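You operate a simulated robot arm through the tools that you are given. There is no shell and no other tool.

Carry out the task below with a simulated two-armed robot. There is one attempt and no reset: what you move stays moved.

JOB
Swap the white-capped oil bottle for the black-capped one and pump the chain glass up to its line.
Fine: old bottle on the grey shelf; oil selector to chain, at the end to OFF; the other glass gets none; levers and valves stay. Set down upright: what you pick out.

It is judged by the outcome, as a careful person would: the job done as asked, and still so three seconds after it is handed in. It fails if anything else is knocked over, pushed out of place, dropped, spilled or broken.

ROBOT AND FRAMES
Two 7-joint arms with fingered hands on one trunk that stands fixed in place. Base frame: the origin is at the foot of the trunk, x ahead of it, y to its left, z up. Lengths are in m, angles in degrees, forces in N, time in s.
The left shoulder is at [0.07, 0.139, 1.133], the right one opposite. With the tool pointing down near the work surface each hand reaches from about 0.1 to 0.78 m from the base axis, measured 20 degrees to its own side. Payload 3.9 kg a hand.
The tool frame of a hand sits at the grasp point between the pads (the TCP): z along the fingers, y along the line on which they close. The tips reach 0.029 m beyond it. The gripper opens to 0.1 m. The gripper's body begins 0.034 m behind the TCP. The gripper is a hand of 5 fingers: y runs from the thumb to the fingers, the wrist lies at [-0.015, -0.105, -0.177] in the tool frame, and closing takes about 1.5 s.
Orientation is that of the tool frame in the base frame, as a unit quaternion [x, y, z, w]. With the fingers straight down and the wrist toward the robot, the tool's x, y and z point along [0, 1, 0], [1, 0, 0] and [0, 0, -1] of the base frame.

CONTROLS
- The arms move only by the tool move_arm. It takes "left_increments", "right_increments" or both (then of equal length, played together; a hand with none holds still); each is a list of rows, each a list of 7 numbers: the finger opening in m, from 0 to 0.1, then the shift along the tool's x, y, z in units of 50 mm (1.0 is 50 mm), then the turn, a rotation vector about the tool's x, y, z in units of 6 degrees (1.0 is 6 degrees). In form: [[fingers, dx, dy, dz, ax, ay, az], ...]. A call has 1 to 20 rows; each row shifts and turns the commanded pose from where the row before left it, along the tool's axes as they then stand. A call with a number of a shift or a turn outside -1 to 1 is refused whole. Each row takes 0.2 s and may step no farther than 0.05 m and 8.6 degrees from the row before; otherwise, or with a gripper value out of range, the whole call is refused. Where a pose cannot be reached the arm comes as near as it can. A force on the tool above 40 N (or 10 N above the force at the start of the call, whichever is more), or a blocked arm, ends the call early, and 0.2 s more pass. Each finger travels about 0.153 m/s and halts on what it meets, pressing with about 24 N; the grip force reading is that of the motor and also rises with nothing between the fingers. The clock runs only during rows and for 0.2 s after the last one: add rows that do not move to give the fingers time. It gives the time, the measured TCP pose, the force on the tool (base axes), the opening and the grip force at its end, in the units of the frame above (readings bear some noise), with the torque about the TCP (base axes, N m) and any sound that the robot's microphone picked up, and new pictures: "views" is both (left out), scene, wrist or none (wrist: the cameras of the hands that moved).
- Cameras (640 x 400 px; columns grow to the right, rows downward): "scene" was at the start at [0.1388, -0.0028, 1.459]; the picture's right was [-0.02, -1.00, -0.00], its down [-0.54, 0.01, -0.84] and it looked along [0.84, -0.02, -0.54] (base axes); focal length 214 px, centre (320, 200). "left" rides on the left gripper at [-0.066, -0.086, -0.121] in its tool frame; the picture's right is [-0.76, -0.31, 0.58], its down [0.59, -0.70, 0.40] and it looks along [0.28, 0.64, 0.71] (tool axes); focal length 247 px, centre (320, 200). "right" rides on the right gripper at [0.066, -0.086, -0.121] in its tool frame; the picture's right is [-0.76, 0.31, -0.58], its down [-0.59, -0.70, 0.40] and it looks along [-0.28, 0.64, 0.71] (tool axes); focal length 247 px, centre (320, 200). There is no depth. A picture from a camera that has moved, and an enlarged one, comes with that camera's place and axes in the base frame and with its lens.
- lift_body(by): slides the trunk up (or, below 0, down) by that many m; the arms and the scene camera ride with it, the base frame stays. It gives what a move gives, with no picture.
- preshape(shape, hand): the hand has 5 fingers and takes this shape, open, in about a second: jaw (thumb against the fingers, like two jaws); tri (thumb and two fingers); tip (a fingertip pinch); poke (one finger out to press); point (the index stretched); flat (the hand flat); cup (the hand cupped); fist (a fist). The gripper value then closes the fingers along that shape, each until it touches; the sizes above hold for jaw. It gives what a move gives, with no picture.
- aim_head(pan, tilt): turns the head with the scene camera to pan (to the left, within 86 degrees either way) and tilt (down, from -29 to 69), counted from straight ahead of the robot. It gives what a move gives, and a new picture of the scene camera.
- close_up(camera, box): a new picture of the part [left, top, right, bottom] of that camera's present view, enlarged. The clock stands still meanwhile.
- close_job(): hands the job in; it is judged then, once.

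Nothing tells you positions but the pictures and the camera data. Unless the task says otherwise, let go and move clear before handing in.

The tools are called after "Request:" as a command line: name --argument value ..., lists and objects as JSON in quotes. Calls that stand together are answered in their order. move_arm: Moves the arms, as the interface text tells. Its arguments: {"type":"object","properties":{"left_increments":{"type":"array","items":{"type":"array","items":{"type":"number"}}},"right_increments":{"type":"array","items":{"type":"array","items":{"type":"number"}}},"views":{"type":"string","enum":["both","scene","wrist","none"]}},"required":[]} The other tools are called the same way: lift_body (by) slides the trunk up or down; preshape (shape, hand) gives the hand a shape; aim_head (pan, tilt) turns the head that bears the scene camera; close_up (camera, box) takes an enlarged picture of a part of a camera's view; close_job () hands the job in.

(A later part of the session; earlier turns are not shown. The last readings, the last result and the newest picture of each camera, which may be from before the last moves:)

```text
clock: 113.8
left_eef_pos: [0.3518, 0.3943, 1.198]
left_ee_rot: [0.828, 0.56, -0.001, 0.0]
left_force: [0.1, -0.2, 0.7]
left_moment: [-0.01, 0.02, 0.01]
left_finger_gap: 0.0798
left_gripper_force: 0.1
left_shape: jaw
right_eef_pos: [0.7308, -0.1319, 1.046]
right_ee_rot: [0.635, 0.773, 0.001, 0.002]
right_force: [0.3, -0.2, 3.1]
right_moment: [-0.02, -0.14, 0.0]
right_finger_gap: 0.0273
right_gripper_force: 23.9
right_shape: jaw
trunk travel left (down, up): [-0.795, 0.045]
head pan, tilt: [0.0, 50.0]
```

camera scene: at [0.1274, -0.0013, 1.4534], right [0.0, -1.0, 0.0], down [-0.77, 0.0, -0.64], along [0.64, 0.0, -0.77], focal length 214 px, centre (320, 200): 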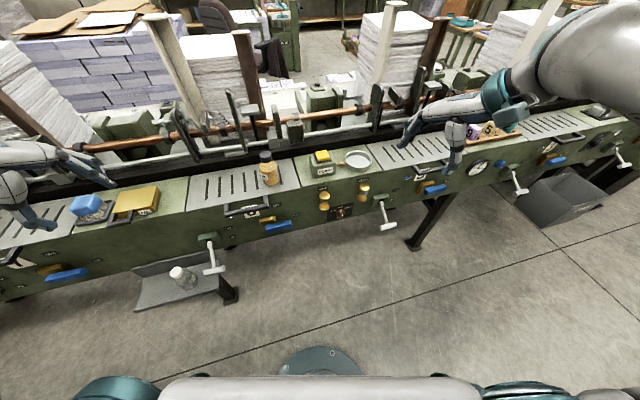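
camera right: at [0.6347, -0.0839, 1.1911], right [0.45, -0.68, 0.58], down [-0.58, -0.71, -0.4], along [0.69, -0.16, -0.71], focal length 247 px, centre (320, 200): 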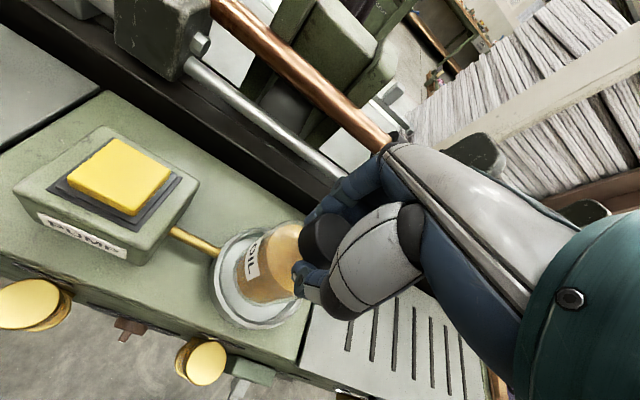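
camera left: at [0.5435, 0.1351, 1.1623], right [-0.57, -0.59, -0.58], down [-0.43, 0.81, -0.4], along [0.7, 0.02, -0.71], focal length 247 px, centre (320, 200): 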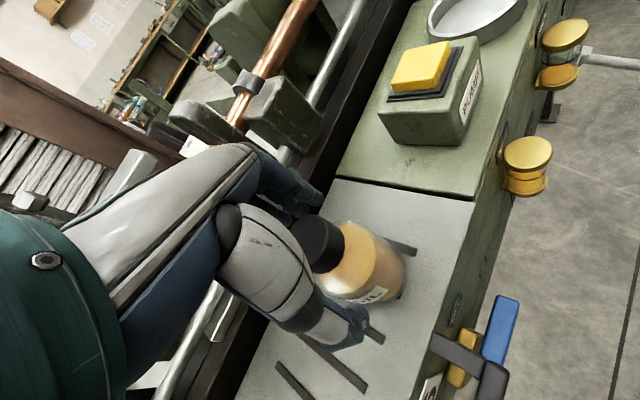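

Contact at 3 N, about where expected. I'll check visually that it sits flat inside the ring.

Request:
close_up --camera "scene" --box '[320, 110, 400, 160]'

Request:
close_up --camera "right" --box '[180, 180, 340, 280]'

Request:
move_arm --right_increments '[[0.0, 0, 0, 0.04, 0, 0, 0], [0.0, 0, 0, 0, 0, 0, 0]]' --views "none"

```text
8.00 times, centred on (360, 135) of scene
camera zoom: at [0.1258, -0.0005, 1.4537], right [0.0, -1.0, 0.0], down [-0.77, 0.0, -0.64], along [0.64, 0.0, -0.77], focal length 1716 px, centre (0, 720)
```

zoom: 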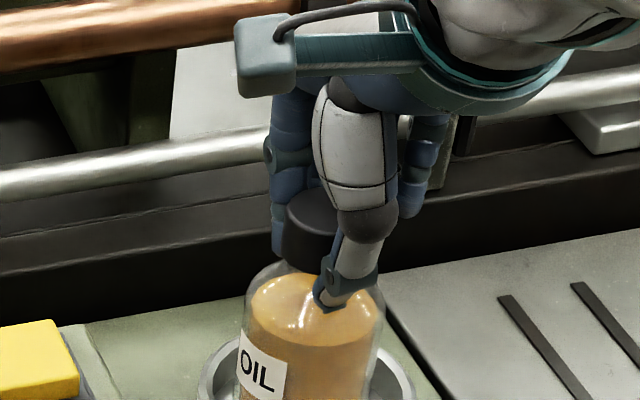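

```text
4.00 times, centred on (260, 230) of right
camera zoom: at [0.6339, -0.0838, 1.1681], right [0.44, -0.68, 0.58], down [-0.57, -0.71, -0.4], along [0.69, -0.16, -0.71], focal length 988 px, centre (560, 80)
```

zoom: 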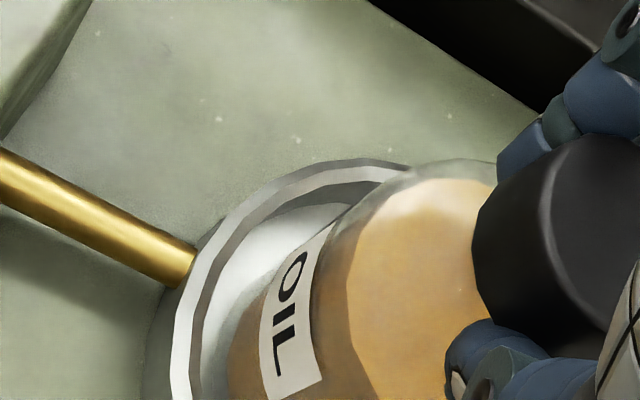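

```text
clock: 114.4
left_eef_pos: [0.3503, 0.3949, 1.1978]
left_ee_rot: [0.829, 0.56, 0.0, 0.001]
left_force: [0.6, 0.5, 0.2]
left_moment: [0.01, -0.04, 0.0]
left_finger_gap: 0.0799
left_gripper_force: 0.1
left_shape: jaw
right_eef_pos: [0.7301, -0.1318, 1.0464]
right_ee_rot: [0.636, 0.772, 0.001, 0.003]
right_force: [-0.5, -0.6, 10.0]
right_moment: [-0.04, -0.19, 0.0]
right_finger_gap: 0.0275
right_gripper_force: 23.6
right_shape: jaw
trunk travel left (down, up): [-0.795, 0.045]
head pan, tilt: [0.0, 50.0]
```

It is solidly seated inside the ring. I'll ease 1 mm and open the hand.

Request:
move_arm --right_increments '[[0.0, 0, 0, -0.03, 0, 0, 0], [0.035, 0, 0, 0, 0, 0, 0], [0.045, 0, 0, 0, 0, 0, 0], [0.06, 0, 0, 0, 0, 0, 0], [0.08, 0, 0, 0, 0, 0, 0], [0.08, 0, 0, 0, 0, 0, 0]]' --views "none"

Request:
close_up --camera "scene" --box '[300, 100, 428, 180]'

```text
clock: 115.8
left_eef_pos: [0.3525, 0.3952, 1.1961]
left_ee_rot: [0.828, 0.56, 0.0, 0.0]
left_force: [-0.3, -0.2, -1.0]
left_moment: [0.01, 0.0, 0.01]
left_finger_gap: 0.0797
left_gripper_force: 0.1
left_shape: jaw
right_eef_pos: [0.7314, -0.1327, 1.0468]
right_ee_rot: [0.635, 0.773, 0.0, 0.002]
right_force: [-0.1, -0.1, -0.3]
right_moment: [0.01, 0.02, 0.03]
right_finger_gap: 0.0798
right_gripper_force: 0.1
right_shape: jaw
trunk travel left (down, up): [-0.795, 0.045]
head pan, tilt: [0.0, 50.0]
```

```text
5.00 times, centred on (364, 140) of scene
camera zoom: at [0.1264, -0.0007, 1.4535], right [0.0, -1.0, 0.0], down [-0.77, 0.0, -0.64], along [0.64, 0.0, -0.77], focal length 1072 px, centre (100, 500)
```

zoom: 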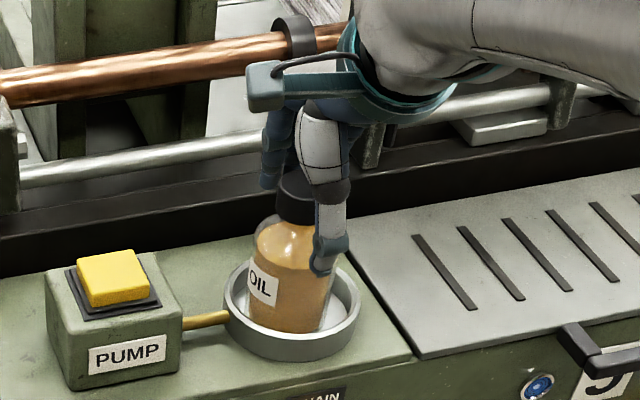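

The bottle stays in the ring. I'll lift the hand straight up and move back toward the robot's right.

Request:
move_arm --right_increments '[[0.08, 0, 0, -0.3, 0, 0, 0], [0.08, 0, 0, -0.8, 0, 0, 0], [0.08, 0, 0, -0.9, 0, 0, 0], [0.08, 0, 0, -0.9, 0, 0, 0], [0.08, -0.2, -0.8, 0, 0, 0, 0], [0.08, -0.2, -0.8, 0, 0, 0, 0], [0.08, -0.2, -0.8, 0, 0, 0, 0], [0.08, -0.2, -0.8, 0, 0, 0, 0], [0.08, -0.2, -0.8, 0, 0, 0, 0], [0.08, -0.2, -0.8, 0, 0, 0, 0], [0.08, -0.2, -0.8, 0, 0, 0, 0], [0.08, 0, 0, 0, 0, 0, 0]]' --views "scene"

Request:
close_up --camera "scene" --box '[300, 100, 428, 180]'

Request:
close_up --camera "scene" --box '[290, 160, 418, 240]'

```text
clock: 118.4
left_eef_pos: [0.3524, 0.3957, 1.198]
left_ee_rot: [0.829, 0.56, -0.001, -0.001]
left_force: [-0.1, -0.4, 0.3]
left_moment: [-0.04, 0.0, 0.01]
left_finger_gap: 0.0798
left_gripper_force: 0.1
left_shape: jaw
right_eef_pos: [0.5836, -0.2011, 1.1899]
right_ee_rot: [0.635, 0.772, -0.001, 0.002]
right_force: [0.2, -0.3, 1.2]
right_moment: [0.03, -0.01, 0.03]
right_finger_gap: 0.0799
right_gripper_force: 0.1
right_shape: jaw
right hand out of reach, approached as far as the arm can: row 9, 10, 11
trunk travel left (down, up): [-0.795, 0.045]
head pan, tilt: [0.0, 50.0]
camera scene: at [0.1273, -0.0004, 1.4535], right [0.0, -1.0, 0.0], down [-0.77, 0.0, -0.64], along [0.64, 0.0, -0.77], focal length 214 px, centre (320, 200)
```

scene: 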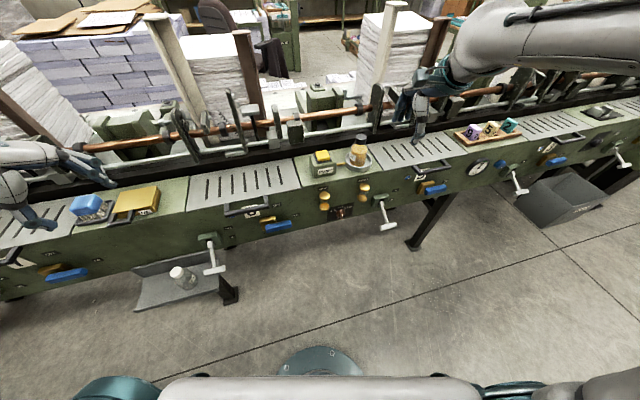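

```text
5.00 times, centred on (364, 140) of scene
camera zoom: at [0.1273, -0.0004, 1.4535], right [0.0, -1.0, 0.0], down [-0.77, 0.0, -0.64], along [0.64, 0.0, -0.77], focal length 1072 px, centre (100, 500)
```

zoom: 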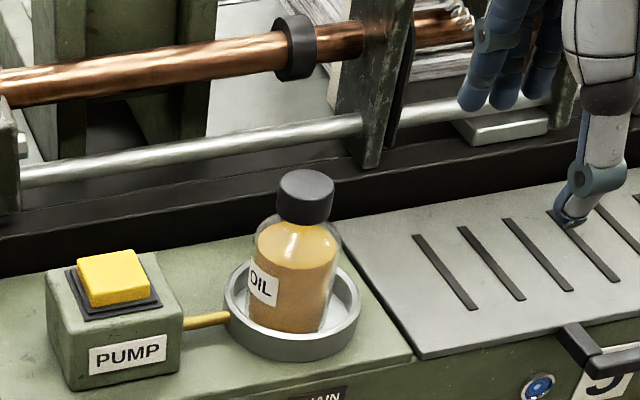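

```text
5.00 times, centred on (354, 200) of scene
camera zoom: at [0.1273, -0.0004, 1.4535], right [0.0, -1.0, 0.0], down [-0.77, 0.0, -0.64], along [0.64, 0.0, -0.77], focal length 1072 px, centre (150, 200)
```

zoom: 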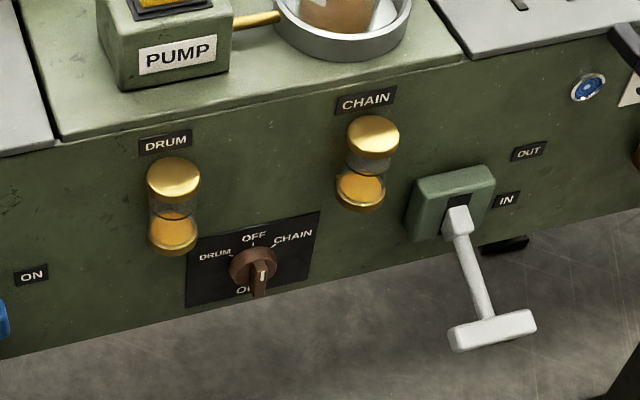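

The black-capped bottle is seated in the ring and the white-capped one is on the shelf. Next is the selector. I'll reorient the right hand in free space so its fingers point at the machine face, starting with a partial pitch to see how the arm copes.

Request:
move_arm --right_increments '[[0.08, 0, -0.6, 0, -1, 0, 0], [0.08, 0, -0.5, 0, -1, 0, 0], [0.08, 0, 0, 0, -1, 0, 0], [0.08, 0, 0, 0, -1, 0, 0], [0.08, 0, 0, 0, -1, 0, 0], [0.08, 0, 0, 0, -1, 0, 0], [0.08, 0, 0, 0, -1, 0, 0], [0.08, 0, 0, 0, 0, 0, 0]]' --views "scene"

```text
clock: 120.2
left_eef_pos: [0.3526, 0.396, 1.1958]
left_ee_rot: [0.828, 0.561, -0.001, 0.001]
left_force: [-0.6, 0.2, 0.5]
left_moment: [-0.04, 0.01, -0.04]
left_finger_gap: 0.0799
left_gripper_force: 0.0
left_shape: jaw
right_eef_pos: [0.5331, -0.2021, 1.1703]
right_ee_rot: [0.592, 0.75, 0.233, 0.183]
right_force: [-0.1, -0.1, -0.1]
right_moment: [-0.01, 0.01, 0.01]
right_finger_gap: 0.08
right_gripper_force: 0.0
right_shape: jaw
right hand out of reach, approached as far as the arm can: row 1, 2
trunk travel left (down, up): [-0.795, 0.045]
head pan, tilt: [0.0, 50.0]
camera scene: at [0.1265, 0.0002, 1.4535], right [0.0, -1.0, 0.0], down [-0.77, 0.0, -0.64], along [0.64, 0.0, -0.77], focal length 214 px, centre (320, 200)
```

scene: 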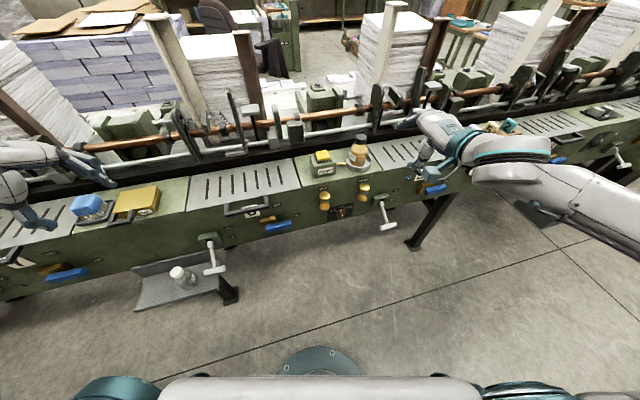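

The pitch tracked. I'll continue until the fingers are horizontal, then roll.

Request:
move_arm --right_increments '[[0.08, 0, 0, 0, -1, 0, 0], [0.08, 0, 0, 0, -1, 0, 0], [0.08, 0, 0, 0, -1, 0, 0], [0.08, 0, 0, 0, -1, 0, 0], [0.08, 0, 0, 0, -1, 0, 0], [0.08, 0, 0, 0, -1, 0, 0], [0.08, 0, 0, 0, -1, 0, 0], [0.08, 0, 0, 0, -0.8, 0, 0], [0.08, 0, 0, 0, 0, 0, 0]]' --views "scene"

```text
clock: 122.2
left_eef_pos: [0.3515, 0.395, 1.1974]
left_ee_rot: [0.828, 0.56, 0.0, 0.001]
left_force: [-0.6, -0.1, -0.7]
left_moment: [0.0, 0.0, 0.0]
left_finger_gap: 0.0799
left_gripper_force: 0.0
left_shape: jaw
right_eef_pos: [0.5104, -0.2362, 1.1768]
right_ee_rot: [0.468, 0.599, 0.511, 0.401]
right_force: [0.0, -0.1, -0.1]
right_moment: [0.02, -0.02, -0.02]
right_finger_gap: 0.0799
right_gripper_force: 0.0
right_shape: jaw
right hand out of reach, approached as far as the arm can: row 4, 5, 6, 7, 8
trunk travel left (down, up): [-0.795, 0.045]
head pan, tilt: [0.0, 50.0]
camera scene: at [0.1264, -0.0003, 1.4535], right [0.0, -1.0, 0.0], down [-0.77, 0.0, -0.64], along [0.64, 0.0, -0.77], focal length 214 px, centre (320, 200)
```

scene: 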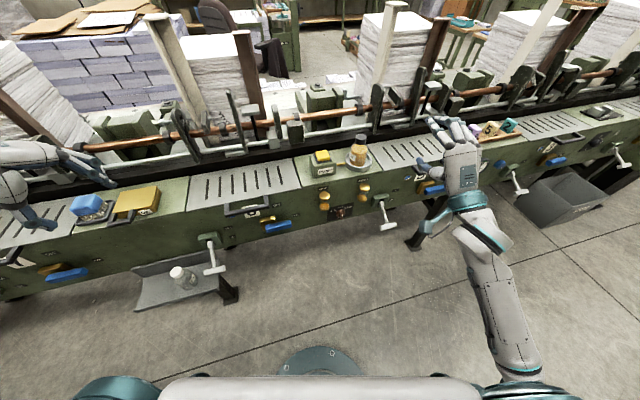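

The fingers now point forward toward the face, with about 9° of downward pitch left. I'll roll the hand 90° so the fingers close horizontally.

Request:
move_arm --right_increments '[[0.08, 0, 0, 0, 0, 0, 1], [0.08, 0, 0, 0, 0, 0, 1], [0.08, 0, 0, 0, 0, 0, 1], [0.08, 0, 0, 0, 0, 0, 1], [0.08, 0, 0, 0, 0, 0, 1], [0.08, 0, 0, 0, 0, 0, 1], [0.08, 0, 0, 0, 0, 0, 1], [0.08, 0, 0, 0, 0, 0, 1], [0.08, 0, 0, 0, 0, 0, 1], [0.08, 0, 0, 0, 0, 0, 1], [0.08, 0, 0, 0, 0, 0, 1], [0.08, 0, 0, 0, 0, 0, 1], [0.08, 0, 0, 0, 0, 0, 1], [0.08, 0, 0, 0, 0, 0, 1], [0.08, 0, 0, 0, 0, 0, 1], [0.08, 0, 0, 0, 0, 0, 0]]' --views "both"

```text
clock: 125.6
left_eef_pos: [0.353, 0.3943, 1.1973]
left_ee_rot: [0.829, 0.559, -0.001, 0.0]
left_force: [0.1, 0.8, 0.1]
left_moment: [0.04, 0.01, -0.02]
left_finger_gap: 0.0797
left_gripper_force: 0.0
left_shape: jaw
right_eef_pos: [0.501, -0.3617, 1.1998]
right_ee_rot: [0.754, 0.088, 0.646, -0.076]
right_force: [0.2, -0.8, 0.4]
right_moment: [0.04, -0.02, 0.02]
right_finger_gap: 0.0796
right_gripper_force: 0.1
right_shape: jaw
right hand out of reach, approached as far as the arm can: row 1, 2, 3, 4, 5, 6, 7, 8, 9, 10, 12
trunk travel left (down, up): [-0.795, 0.045]
head pan, tilt: [0.0, 50.0]
camera scene: at [0.1265, -0.0008, 1.4535], right [0.0, -1.0, 0.0], down [-0.77, 0.0, -0.64], along [0.64, 0.0, -0.77], focal length 214 px, centre (320, 200)
camera right: at [0.3755, -0.3034, 1.2831], right [-0.6, -0.46, -0.66], down [0.13, 0.76, -0.64], along [0.79, -0.47, -0.39], focal length 247 px, centre (320, 200)
```

scene: 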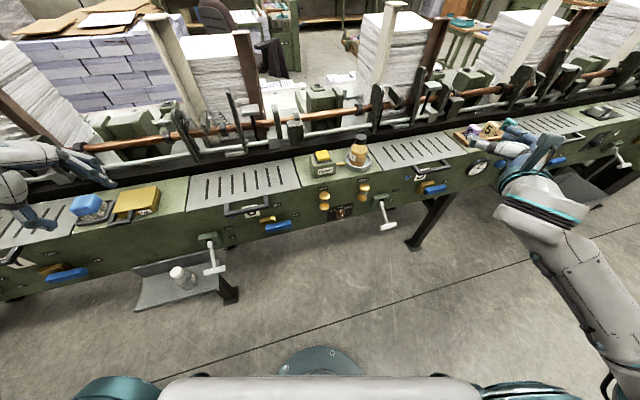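
right: 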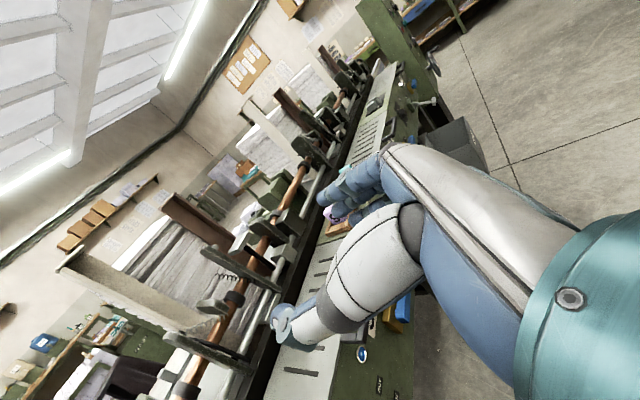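

The orientation is right (x up, y right, z toward the face), but the arm is folded short at this height. I'll lower the trunk 0.1 m, then bring the hand down, where the reach is more comfortable.

Request:
lift_body --by -0.1

Request:
aim_head --pan -10 --tilt 45

```text
clock: 126.9
left_eef_pos: [0.3526, 0.3937, 1.0977]
left_ee_rot: [0.828, 0.56, 0.0, 0.0]
left_force: [0.1, 0.8, 0.6]
left_moment: [0.0, 0.0, 0.02]
left_finger_gap: 0.0798
left_gripper_force: 0.0
left_shape: jaw
right_eef_pos: [0.501, -0.362, 1.0991]
right_ee_rot: [0.753, 0.088, 0.647, -0.076]
right_force: [-0.2, 0.3, -0.4]
right_moment: [0.0, -0.02, 0.02]
right_finger_gap: 0.0802
right_gripper_force: 0.0
right_shape: jaw
trunk travel left (down, up): [-0.695, 0.145]
head pan, tilt: [0.0, 50.0]
```

```text
clock: 127.7
left_eef_pos: [0.3523, 0.3954, 1.098]
left_ee_rot: [0.828, 0.56, 0.0, 0.0]
left_force: [0.1, 0.2, 0.2]
left_moment: [0.01, 0.03, 0.0]
left_finger_gap: 0.0798
left_gripper_force: 0.1
left_shape: jaw
right_eef_pos: [0.5021, -0.3612, 1.0999]
right_ee_rot: [0.754, 0.088, 0.647, -0.077]
right_force: [-0.6, 0.3, 0.2]
right_moment: [0.0, 0.02, 0.01]
right_finger_gap: 0.08
right_gripper_force: 0.0
right_shape: jaw
trunk travel left (down, up): [-0.695, 0.145]
head pan, tilt: [-10.0, 45.0]
camera scene: at [0.1296, -0.0147, 1.3604], right [-0.17, -0.98, 0.0], down [-0.7, 0.12, -0.71], along [0.7, -0.12, -0.71], focal length 214 px, centre (320, 200)
```

scene: 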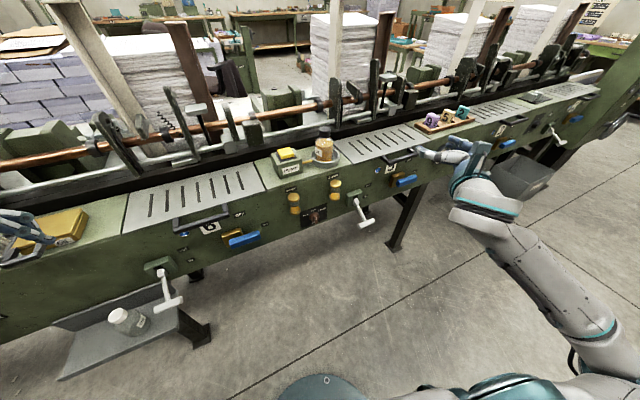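

The hand is in front of the machine with room below. I'll lower the right hand by about 0.2 m.

Request:
move_arm --right_increments '[[0.08, -0.9, 0, 0, 0, 0, 0], [0.08, -0.9, 0, 0, 0, 0, 0], [0.08, -0.9, 0, 0, 0, 0, 0], [0.08, -0.9, 0, 0, 0, 0, 0], [0.08, -0.5, 0, 0, 0, 0, 0], [0.08, 0, 0, 0, 0, 0, 0]]' --views "scene"

```text
clock: 129.1
left_eef_pos: [0.3533, 0.3951, 1.0976]
left_ee_rot: [0.829, 0.559, 0.001, -0.001]
left_force: [-0.4, -0.1, -0.1]
left_moment: [0.02, 0.04, 0.0]
left_finger_gap: 0.08
left_gripper_force: 0.1
left_shape: jaw
right_eef_pos: [0.479, -0.4117, 0.9626]
right_ee_rot: [0.756, 0.088, 0.644, -0.08]
right_force: [-0.8, 0.6, -0.5]
right_moment: [-0.01, 0.01, -0.05]
right_finger_gap: 0.0801
right_gripper_force: 0.1
right_shape: jaw
right hand out of reach, approached as far as the arm can: row 1, 2, 3, 4, 5
trunk travel left (down, up): [-0.695, 0.145]
head pan, tilt: [-10.0, 45.0]
camera scene: at [0.1295, -0.015, 1.3605], right [-0.17, -0.98, 0.0], down [-0.7, 0.12, -0.71], along [0.7, -0.12, -0.71], focal length 214 px, centre (320, 200)
```

scene: 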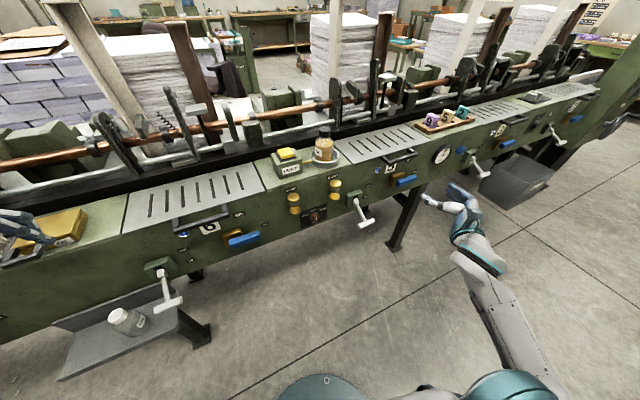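

This roll direction folds the wrist the wrong way. I'll roll back through palm-down and on to the opposite side (y left), which suits a forearm coming from the right.

Request:
move_arm --right_increments '[[0.08, 0, 0, 0, 0, 0, -1], [0.08, 0, 0, 0, 0, 0, -1], [0.08, 0, 0, 0, 0, 0, -1], [0.08, 0, 0, 0, 0, 0, -1], [0.08, 0, 0, 0, 0, 0, -1], [0.08, 0, 0, 0, 0, 0, -1], [0.08, 0, 0, 0, 0, 0, -1], [0.08, 0, 0, 0, 0, 0, -1], [0.08, 0, 0, 0, 0, 0, -1], [0.08, 0, 0, 0, 0, 0, -1], [0.08, 0, 0, 0, 0, 0, -1], [0.08, 0, 0, 0, 0, 0, -1], [0.08, 0, 0, 0, 0, 0, -1], [0.08, 0, 0, 0, 0, 0, -1], [0.08, 0, 0, 0, 0, 0, -1], [0.08, 0, 0, 0, 0, 0, 0]]' --views "none"

Request:
move_arm --right_increments '[[0.08, 0, 0, 0, 0, 0, -1], [0.08, 0, 0, 0, 0, 0, -1], [0.08, 0, 0, 0, 0, 0, -1], [0.08, 0, 0, 0, 0, 0, -1], [0.08, 0, 0, 0, 0, 0, -1], [0.08, 0, 0, 0, 0, 0, -1], [0.08, 0, 0, 0, 0, 0, -1], [0.08, 0, 0, 0, 0, 0, 0]]' --views "scene"

```text
clock: 132.4
left_eef_pos: [0.3533, 0.3939, 1.0955]
left_ee_rot: [0.829, 0.56, 0.0, 0.0]
left_force: [0.7, 0.5, -1.0]
left_moment: [-0.06, 0.03, -0.01]
left_finger_gap: 0.0798
left_gripper_force: 0.1
left_shape: jaw
right_eef_pos: [0.4867, -0.4545, 1.029]
right_ee_rot: [0.471, 0.595, 0.511, 0.405]
right_force: [0.7, 0.3, -0.6]
right_moment: [-0.02, 0.05, -0.02]
right_finger_gap: 0.0795
right_gripper_force: 0.0
right_shape: jaw
right hand out of reach, approached as far as the arm can: row 1, 2, 3, 4, 5, 6
trunk travel left (down, up): [-0.695, 0.145]
head pan, tilt: [-10.0, 45.0]
```

```text
clock: 134.2
left_eef_pos: [0.3525, 0.3946, 1.0969]
left_ee_rot: [0.828, 0.56, 0.0, 0.0]
left_force: [-0.1, -0.5, 0.6]
left_moment: [0.01, -0.04, -0.02]
left_finger_gap: 0.0795
left_gripper_force: 0.0
left_shape: jaw
right_eef_pos: [0.4872, -0.4559, 1.03]
right_ee_rot: [0.226, 0.724, 0.334, 0.56]
right_force: [-1.0, 0.6, 0.1]
right_moment: [-0.01, -0.01, 0.0]
right_finger_gap: 0.0799
right_gripper_force: 0.0
right_shape: jaw
trunk travel left (down, up): [-0.695, 0.145]
head pan, tilt: [-10.0, 45.0]
camera scene: at [0.1295, -0.015, 1.3605], right [-0.17, -0.98, 0.0], down [-0.7, 0.12, -0.71], along [0.7, -0.12, -0.71], focal length 214 px, centre (320, 200)
```

scene: 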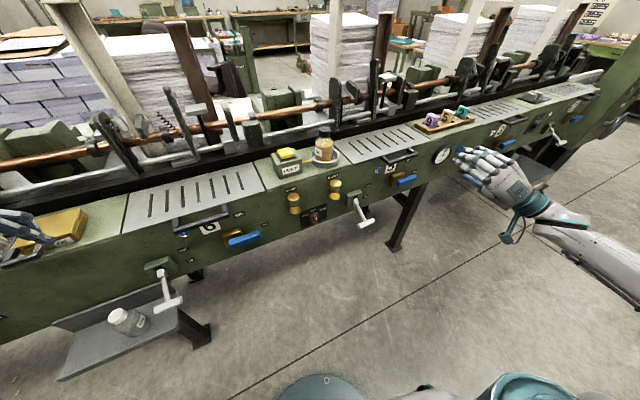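

Rolling this way is comfortable, with no reach warnings. I'll finish the roll.

Request:
move_arm --right_increments '[[0.08, 0, 0, 0, 0, 0, -1], [0.08, 0, 0, 0, 0, 0, -1], [0.08, 0, 0, 0, 0, 0, -1], [0.08, 0, 0, 0, 0, 0, -1], [0.08, 0, 0, 0, 0, 0, -1], [0.08, 0, 0, 0, 0, 0, -1], [0.08, 0, 0, 0, 0, 0, -1], [0.08, 0, 0, 0, 0, 0, -1], [0.08, 0, 0, 0, 0, 0, 0]]' --views "both"

```text
clock: 136.2
left_eef_pos: [0.3527, 0.395, 1.0965]
left_ee_rot: [0.828, 0.56, 0.0, -0.001]
left_force: [0.1, 0.3, 1.3]
left_moment: [-0.01, -0.03, 0.0]
left_finger_gap: 0.0799
left_gripper_force: 0.1
left_shape: jaw
right_eef_pos: [0.487, -0.4551, 1.03]
right_ee_rot: [-0.088, 0.753, 0.076, 0.648]
right_force: [0.4, 0.6, -0.3]
right_moment: [0.02, 0.03, -0.02]
right_finger_gap: 0.0797
right_gripper_force: 0.1
right_shape: jaw
trunk travel left (down, up): [-0.695, 0.145]
head pan, tilt: [-10.0, 45.0]
camera scene: at [0.1295, -0.0152, 1.3604], right [-0.17, -0.98, 0.0], down [-0.7, 0.12, -0.71], along [0.7, -0.12, -0.71], focal length 214 px, centre (320, 200)
camera right: at [0.3812, -0.5691, 0.9836], right [-0.51, 0.19, 0.84], down [0.63, -0.57, 0.52], along [0.58, 0.8, 0.17], focal length 247 px, centre (320, 200)
```

scene: 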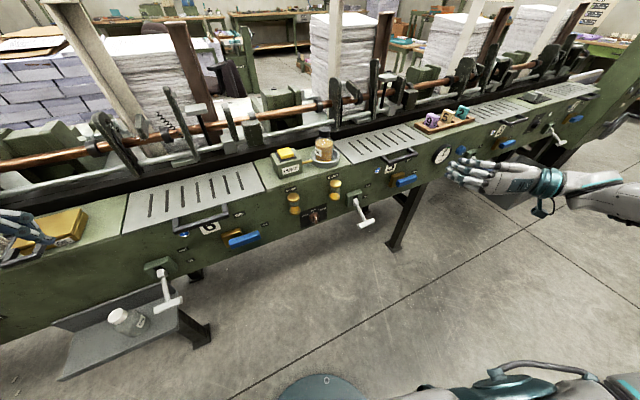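
right: 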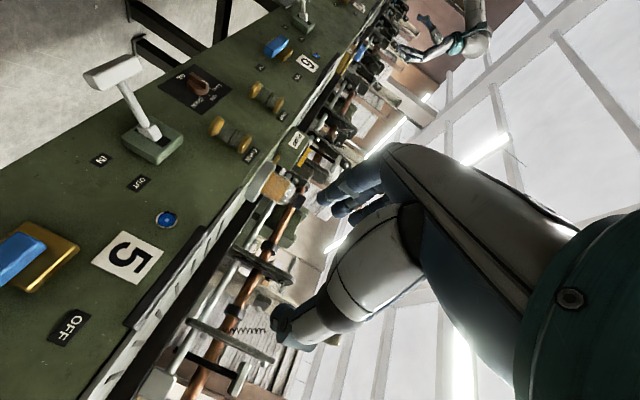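

The hand is now oriented with thumb right, fingers left, pointing at the face, and can move freely. I'll move it to a pre-approach point in front of the selector at z≈0.87, levelling the pitch on the way.

Request:
move_arm --right_increments '[[0.08, 0.447, 0.788, 0.25, -0.046, -0.18, 0], [0.08, 0.447, 0.788, 0.25, -0.046, -0.18, 0], [0.08, 0.447, 0.788, 0.25, -0.046, -0.18, 0], [0.08, 0.447, 0.788, 0.25, -0.046, -0.18, 0], [0.08, 0.447, 0.788, 0.25, -0.046, -0.18, 0], [0.08, 0.447, 0.788, 0.25, -0.046, -0.18, 0], [0.08, 0.447, 0.788, 0.25, -0.046, -0.18, 0], [0.08, 0.447, 0.788, 0.25, -0.046, -0.18, 0], [0.08, 0, 0, 0, 0, 0, 0]]' --views "both"

```text
clock: 138.2
left_eef_pos: [0.3518, 0.3948, 1.0973]
left_ee_rot: [0.829, 0.56, 0.0, 0.0]
left_force: [0.3, 0.0, -0.6]
left_moment: [-0.01, 0.0, -0.01]
left_finger_gap: 0.0796
left_gripper_force: 0.0
left_shape: jaw
right_eef_pos: [0.4893, -0.1294, 0.8429]
right_ee_rot: [-0.095, 0.701, 0.097, 0.7]
right_force: [-0.7, -0.6, 0.6]
right_moment: [0.02, -0.02, 0.0]
right_finger_gap: 0.0798
right_gripper_force: 0.0
right_shape: jaw
trunk travel left (down, up): [-0.695, 0.145]
head pan, tilt: [-10.0, 45.0]
camera scene: at [0.1288, -0.0153, 1.3606], right [-0.17, -0.98, 0.0], down [-0.7, 0.12, -0.71], along [0.7, -0.12, -0.71], focal length 214 px, centre (320, 200)
camera right: at [0.3968, -0.243, 0.7783], right [-0.64, 0.14, 0.76], down [0.57, -0.57, 0.59], along [0.51, 0.81, 0.28], focal length 247 px, centre (320, 200)
```

scene: 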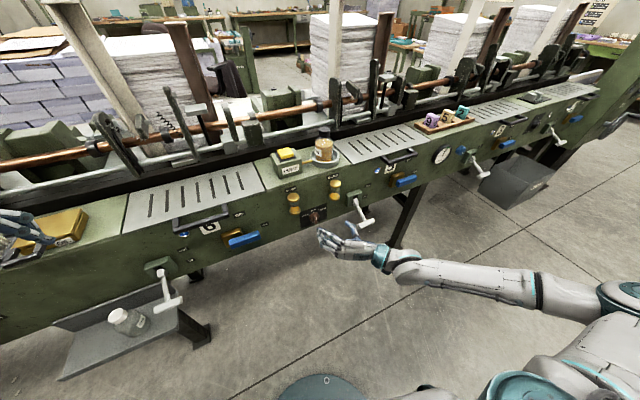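
right: 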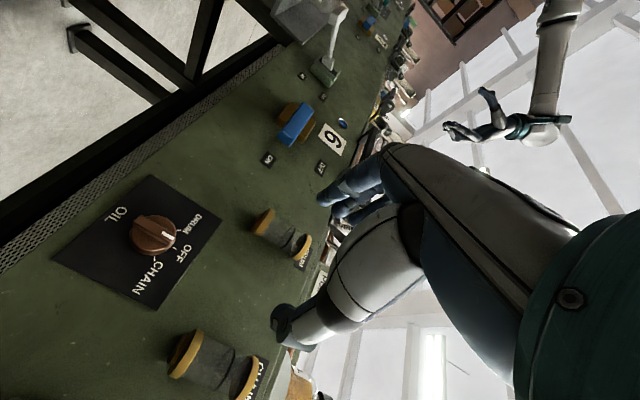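

The wrist camera now sees the selector well, with the pointer at OFF. I'll zoom in to locate its axis precisely.

Request:
close_up --camera "right" --box '[60, 160, 260, 285]'

Request:
close_up --camera "scene" --box '[260, 160, 388, 240]'

```text
3.20 times, centred on (160, 222) of right
camera zoom: at [0.3968, -0.243, 0.7783], right [-0.64, 0.14, 0.76], down [0.57, -0.57, 0.59], along [0.51, 0.81, 0.28], focal length 790 px, centre (832, 128)
```

zoom: 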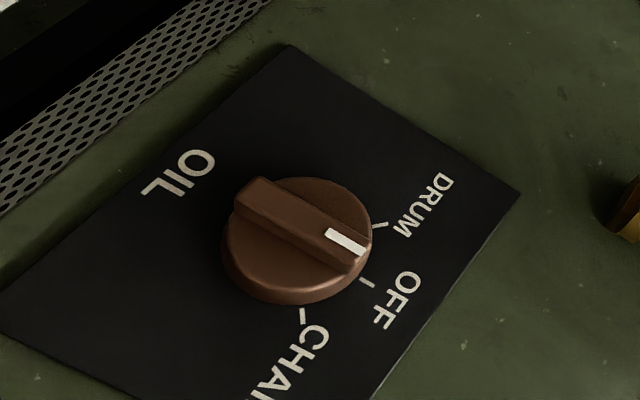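

```text
5.00 times, centred on (324, 200) of scene
camera zoom: at [0.1288, -0.0153, 1.3606], right [-0.17, -0.98, 0.0], down [-0.7, 0.12, -0.71], along [0.7, -0.12, -0.71], focal length 1072 px, centre (300, 200)
```

zoom: 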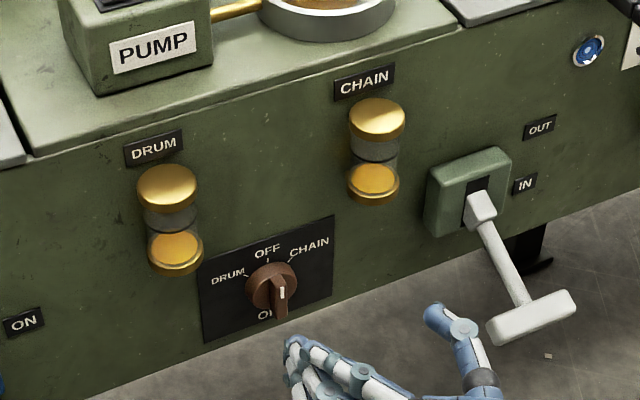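

Combining both cameras, the selector bar's front is at (0.637, -0.091, 0.741), with the bar about 9 mm wide and standing about 16 mm above the disc. I'll lower to that height, still about 15 cm back from it.

Request:
move_arm --right_increments '[[0.06, 0.68, -0.02, 0, 0, 0, 0], [0.06, 0.68, -0.02, 0, 0, 0, 0], [0.06, 0.68, 0, 0, 0, 0, 0], [0.06, 0, 0, 0.7, 0, 0, 0], [0.06, 0, 0, 0, 0, 0, 0]]' --views "both"

Request:
close_up --camera "right" --box '[160, 100, 360, 225]'

Request:
close_up --camera "scene" --box '[260, 160, 388, 240]'

```text
clock: 139.4
left_eef_pos: [0.3517, 0.3942, 1.0975]
left_ee_rot: [0.828, 0.56, 0.0, 0.0]
left_force: [0.1, -0.4, -1.3]
left_moment: [-0.01, 0.0, -0.03]
left_finger_gap: 0.0795
left_gripper_force: 0.1
left_shape: jaw
right_eef_pos: [0.5222, -0.1212, 0.7418]
right_ee_rot: [-0.095, 0.701, 0.098, 0.7]
right_force: [0.0, 0.4, -0.8]
right_moment: [-0.01, 0.01, -0.02]
right_finger_gap: 0.0601
right_gripper_force: 0.0
right_shape: jaw
trunk travel left (down, up): [-0.695, 0.145]
head pan, tilt: [-10.0, 45.0]
camera scene: at [0.1288, -0.0155, 1.3605], right [-0.17, -0.98, 0.0], down [-0.7, 0.12, -0.71], along [0.7, -0.12, -0.71], focal length 214 px, centre (320, 200)
camera right: at [0.4308, -0.2357, 0.676], right [-0.64, 0.14, 0.76], down [0.57, -0.57, 0.59], along [0.51, 0.81, 0.29], focal length 247 px, centre (320, 200)
```

scene: 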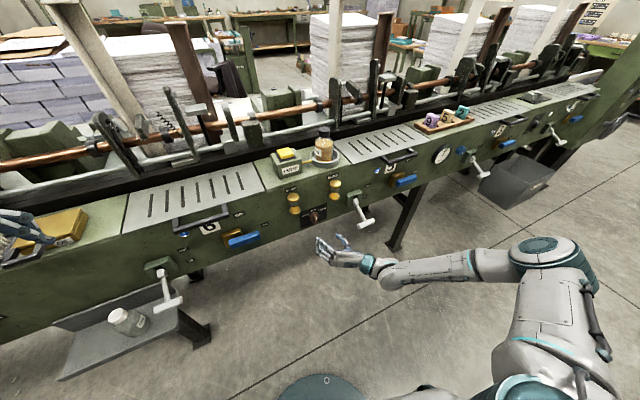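
right: 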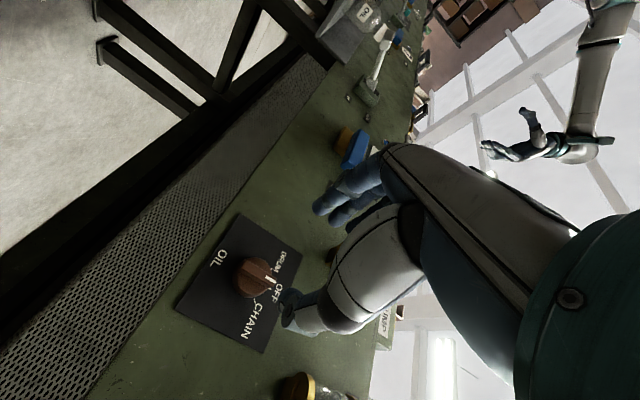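

```text
3.20 times, centred on (260, 162) of right
camera zoom: at [0.4308, -0.2357, 0.676], right [-0.64, 0.14, 0.76], down [0.57, -0.57, 0.59], along [0.51, 0.81, 0.29], focal length 790 px, centre (512, 320)
```

zoom: 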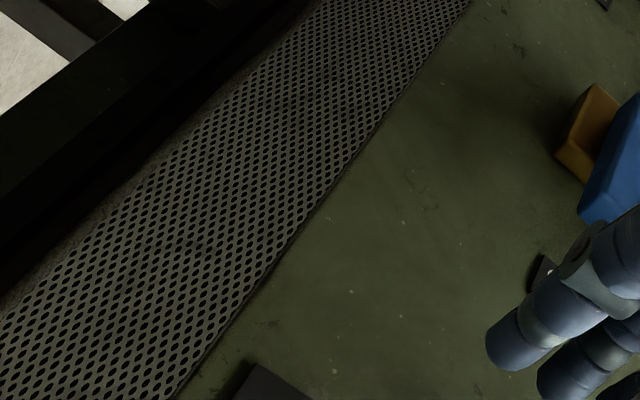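

```text
5.00 times, centred on (324, 200) of scene
camera zoom: at [0.1288, -0.0155, 1.3605], right [-0.17, -0.98, 0.0], down [-0.7, 0.12, -0.71], along [0.7, -0.12, -0.71], focal length 1072 px, centre (300, 200)
```

zoom: 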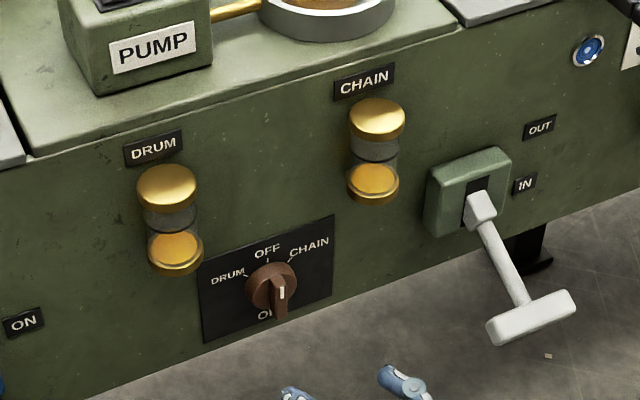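

Request:
close_up --camera "right" --box '[170, 210, 330, 310]'

```text
4.00 times, centred on (250, 260) of right
camera zoom: at [0.4308, -0.2357, 0.676], right [-0.64, 0.14, 0.76], down [0.57, -0.57, 0.59], along [0.51, 0.81, 0.29], focal length 988 px, centre (600, -40)
```

zoom: 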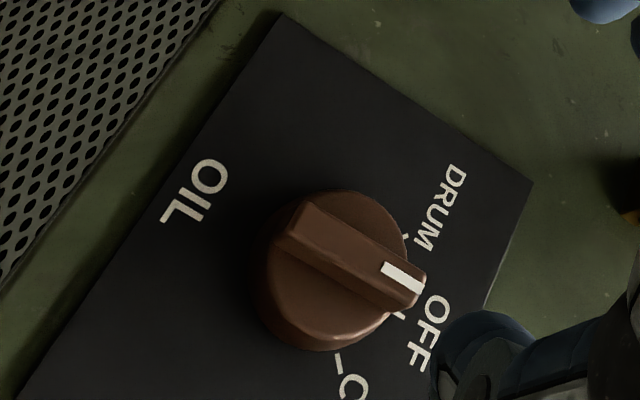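

Bar centre confirmed at s≈0.257 and z≈0.741, directly ahead of the hand. I'll advance 7 cm and check.

Request:
move_arm --right_increments '[[0.05, 0, 0, 0.5, 0, 0, 0], [0.05, 0, 0, 0.5, 0, 0, 0], [0.05, 0, 0, 0.44, 0, 0, 0], [0.05, 0, 0, 0, 0, 0, 0]]' --views "wrist"

Request:
close_up --camera "right" --box '[210, 210, 370, 310]'

Request:
close_up --camera "scene" --box '[260, 170, 388, 250]'

```text
clock: 140.4
left_eef_pos: [0.3525, 0.394, 1.0967]
left_ee_rot: [0.829, 0.559, 0.0, 0.0]
left_force: [0.3, 0.4, -0.4]
left_moment: [0.02, -0.03, 0.0]
left_finger_gap: 0.0799
left_gripper_force: 0.1
left_shape: jaw
right_eef_pos: [0.5919, -0.1011, 0.7415]
right_ee_rot: [-0.094, 0.702, 0.098, 0.699]
right_force: [-0.4, 0.2, 0.3]
right_moment: [-0.01, -0.01, 0.0]
right_finger_gap: 0.0504
right_gripper_force: 0.1
right_shape: jaw
trunk travel left (down, up): [-0.695, 0.145]
head pan, tilt: [-10.0, 45.0]
camera right: at [0.4999, -0.2162, 0.6764], right [-0.64, 0.14, 0.76], down [0.57, -0.57, 0.59], along [0.51, 0.81, 0.29], focal length 247 px, centre (320, 200)
```

right: 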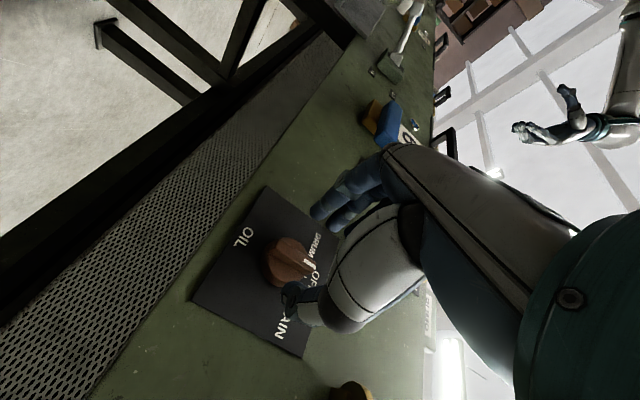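

```text
4.00 times, centred on (290, 260) of right
camera zoom: at [0.4999, -0.2162, 0.6764], right [-0.64, 0.14, 0.76], down [0.57, -0.57, 0.59], along [0.51, 0.81, 0.29], focal length 988 px, centre (440, -40)
```

zoom: 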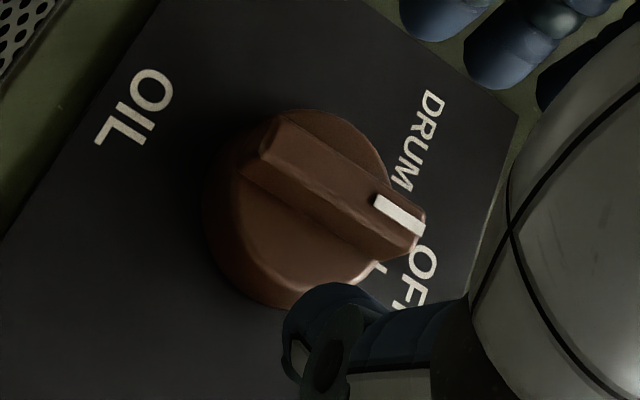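

```text
5.00 times, centred on (324, 210) of scene
camera zoom: at [0.1291, -0.0153, 1.3605], right [-0.17, -0.98, 0.0], down [-0.7, 0.12, -0.71], along [0.7, -0.12, -0.71], focal length 1072 px, centre (300, 150)
```

zoom: 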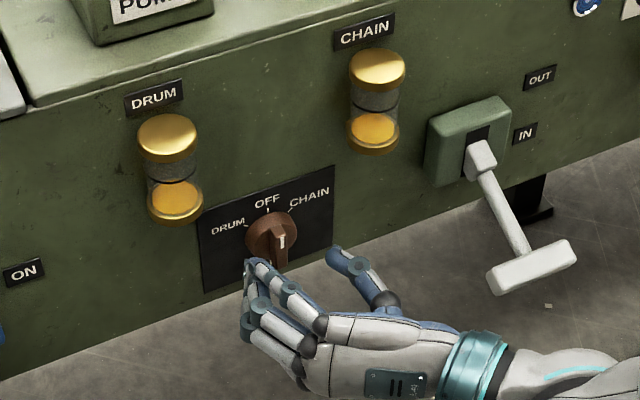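

The bar is centred between the fingers. I'll advance about 2.3 cm so the fingertips straddle the bar.

Request:
move_arm --right_increments '[[0.05, 0, 0, 0.23, 0, 0, 0], [0.05, 0, 0, 0.23, 0, 0, 0], [0.05, 0, 0, 0, 0, 0, 0]]' --views "wrist"

Request:
close_up --camera "right" --box '[230, 200, 390, 300]'

Request:
close_up --camera "scene" --box '[280, 180, 376, 240]'

```text
clock: 141.2
left_eef_pos: [0.3527, 0.394, 1.0974]
left_ee_rot: [0.829, 0.56, -0.001, 0.001]
left_force: [0.4, -0.2, 0.0]
left_moment: [0.01, 0.01, 0.01]
left_finger_gap: 0.0796
left_gripper_force: 0.1
left_shape: jaw
right_eef_pos: [0.6139, -0.0955, 0.74]
right_ee_rot: [-0.094, 0.702, 0.097, 0.7]
right_force: [-1.3, 0.2, 0.7]
right_moment: [-0.02, -0.02, -0.02]
right_finger_gap: 0.0506
right_gripper_force: 0.1
right_shape: jaw
trunk travel left (down, up): [-0.695, 0.145]
head pan, tilt: [-10.0, 45.0]
camera right: at [0.5217, -0.2098, 0.6762], right [-0.64, 0.14, 0.76], down [0.57, -0.57, 0.59], along [0.51, 0.81, 0.28], focal length 247 px, centre (320, 200)
```

right: 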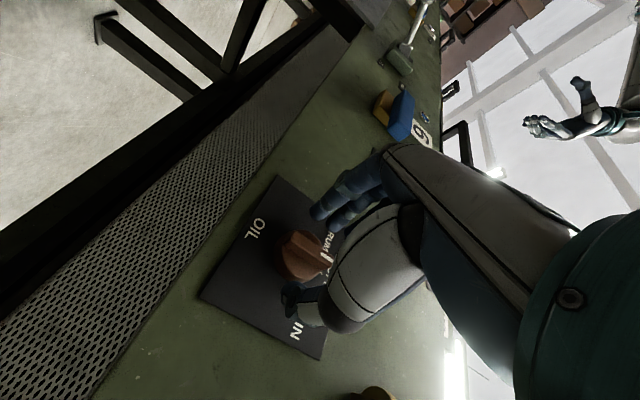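

```text
4.00 times, centred on (310, 250) of right
camera zoom: at [0.5217, -0.2098, 0.6762], right [-0.64, 0.14, 0.76], down [0.57, -0.57, 0.59], along [0.51, 0.81, 0.28], focal length 988 px, centre (360, 0)
```

zoom: 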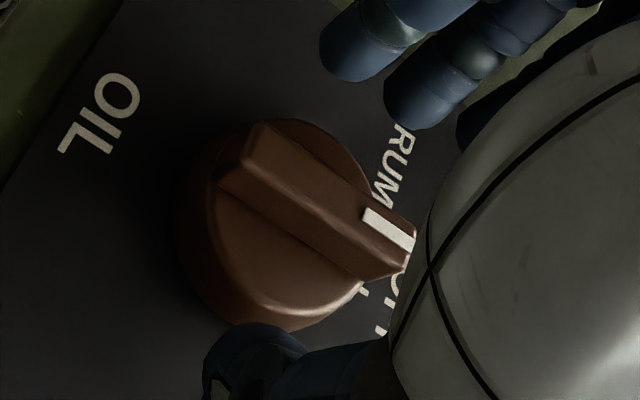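

```text
6.67 times, centred on (328, 210) of scene
camera zoom: at [0.1295, -0.0149, 1.3605], right [-0.17, -0.98, 0.0], down [-0.7, 0.12, -0.71], along [0.7, -0.12, -0.71], focal length 1430 px, centre (267, 133)
```

zoom: 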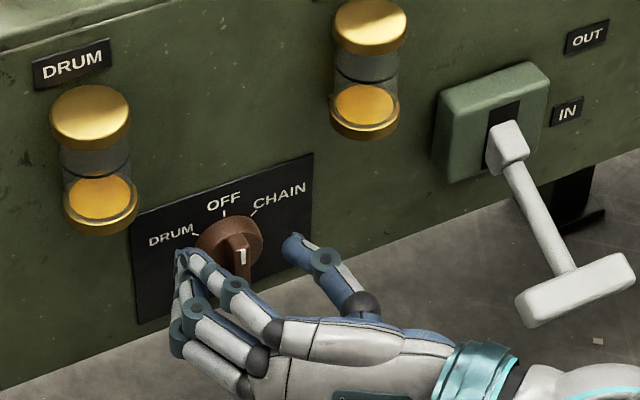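

The fingers straddle the bar. I'll close gently and watch the readings.

Request:
move_arm --right_increments '[[0.04, 0, 0, 0, 0, 0, 0], [0.03, 0, 0, 0, 0, 0, 0], [0.02, 0, 0, 0, 0, 0, 0], [0.01, 0, 0, 0, 0, 0, 0], [0.0, 0, 0, 0, 0, 0, 0], [0.0, 0, 0, 0, 0, 0, 0], [0.0, 0, 0, 0, 0, 0, 0]]' --views "wrist"

Request:
close_up --camera "right" --box '[230, 200, 390, 300]'

Request:
close_up --camera "scene" --box '[280, 180, 376, 240]'

```text
clock: 142.8
left_eef_pos: [0.3525, 0.3942, 1.0981]
left_ee_rot: [0.829, 0.56, 0.0, -0.001]
left_force: [0.1, -0.6, -0.8]
left_moment: [-0.01, -0.04, 0.02]
left_finger_gap: 0.08
left_gripper_force: 0.1
left_shape: jaw
right_eef_pos: [0.6155, -0.0961, 0.7415]
right_ee_rot: [-0.095, 0.702, 0.096, 0.7]
right_force: [2.5, -2.1, 1.6]
right_moment: [-0.03, 0.02, -0.04]
right_finger_gap: 0.005
right_gripper_force: 23.8
right_shape: jaw
trunk travel left (down, up): [-0.695, 0.145]
head pan, tilt: [-10.0, 45.0]
camera right: at [0.522, -0.2102, 0.6762], right [-0.64, 0.14, 0.76], down [0.57, -0.57, 0.59], along [0.52, 0.81, 0.28], focal length 247 px, centre (320, 200)
```

right: 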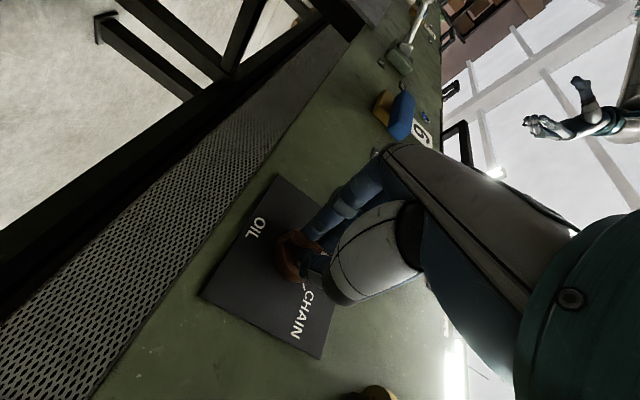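

```text
4.00 times, centred on (310, 250) of right
camera zoom: at [0.522, -0.2102, 0.6762], right [-0.64, 0.14, 0.76], down [0.57, -0.57, 0.59], along [0.52, 0.81, 0.28], focal length 988 px, centre (360, 0)
```

zoom: 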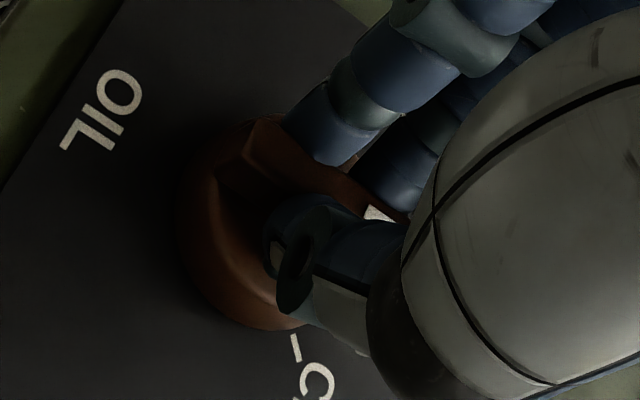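

```text
6.67 times, centred on (328, 210) of scene
camera zoom: at [0.1299, -0.0152, 1.3604], right [-0.17, -0.98, 0.0], down [-0.7, 0.12, -0.71], along [0.7, -0.12, -0.71], focal length 1430 px, centre (267, 133)
```

zoom: 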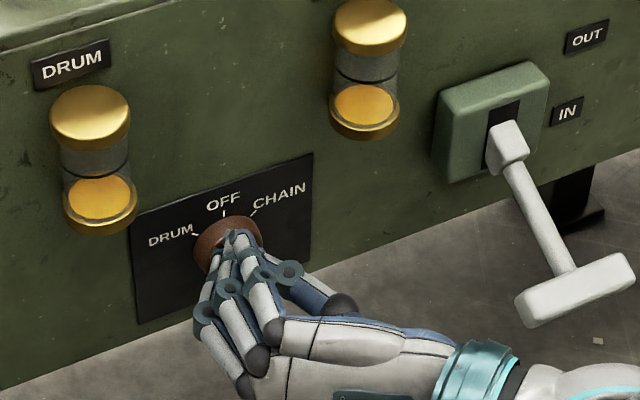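

The bar is pinched between thumb and fingers, centred on the knob axis. I'll twist 45° clockwise toward CHAIN.

Request:
move_arm --right_increments '[[0.0, 0, 0, 0, 0, 0, 0.94], [0.0, 0, 0, 0, 0, 0, 0.94], [0.0, 0, 0, 0, 0, 0, 0.94], [0.0, 0, 0, 0, 0, 0, 0.94], [0.0, 0, 0, 0, 0, 0, 0.94], [0.0, 0, 0, 0, 0, 0, 0.94], [0.0, 0, 0, 0, 0, 0, 0.94], [0.0, 0, 0, 0, 0, 0, 0.94], [0.0, 0, 0, 0, 0, 0, 0]]' --views "wrist"

Request:
close_up --camera "scene" --box '[280, 180, 376, 240]'

```text
clock: 144.8
left_eef_pos: [0.3524, 0.3947, 1.097]
left_ee_rot: [0.829, 0.56, 0.0, -0.001]
left_force: [0.4, 0.0, -0.5]
left_moment: [0.02, 0.01, 0.0]
left_finger_gap: 0.0797
left_gripper_force: 0.1
left_shape: jaw
right_eef_pos: [0.615, -0.0954, 0.7401]
right_ee_rot: [0.183, 0.684, 0.359, 0.608]
right_force: [-0.2, -0.5, -1.2]
right_moment: [-0.05, 0.0, 0.02]
right_finger_gap: 0.005
right_gripper_force: 24.1
right_shape: jaw
trunk travel left (down, up): [-0.695, 0.145]
head pan, tilt: [-10.0, 45.0]
camera right: at [0.5025, -0.1405, 0.6346], right [-0.47, -0.47, 0.75], down [0.63, -0.77, -0.09], along [0.62, 0.43, 0.65], focal length 247 px, centre (320, 200)
```

right: 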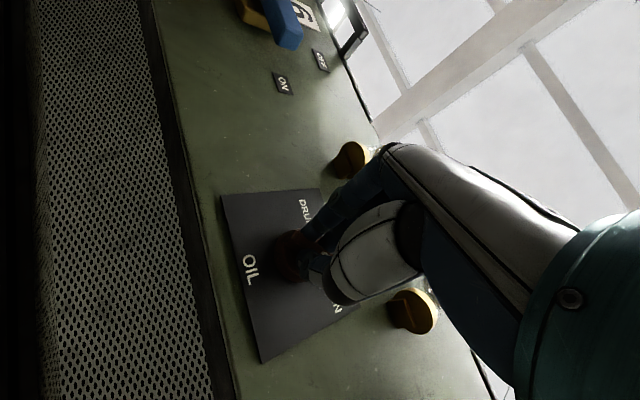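

```text
6.67 times, centred on (328, 210) of scene
camera zoom: at [0.1298, -0.0148, 1.3604], right [-0.17, -0.98, 0.0], down [-0.7, 0.12, -0.71], along [0.7, -0.12, -0.71], focal length 1430 px, centre (267, 133)
```

zoom: 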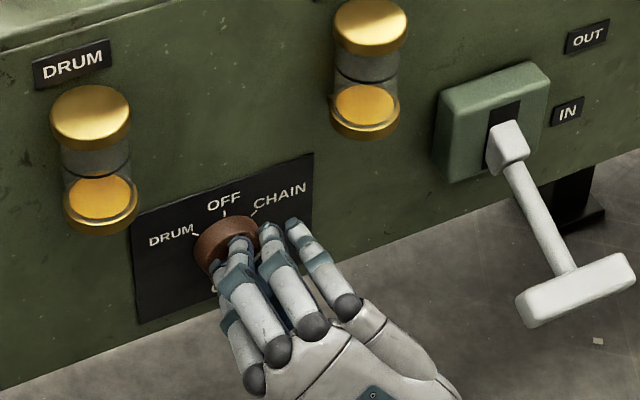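

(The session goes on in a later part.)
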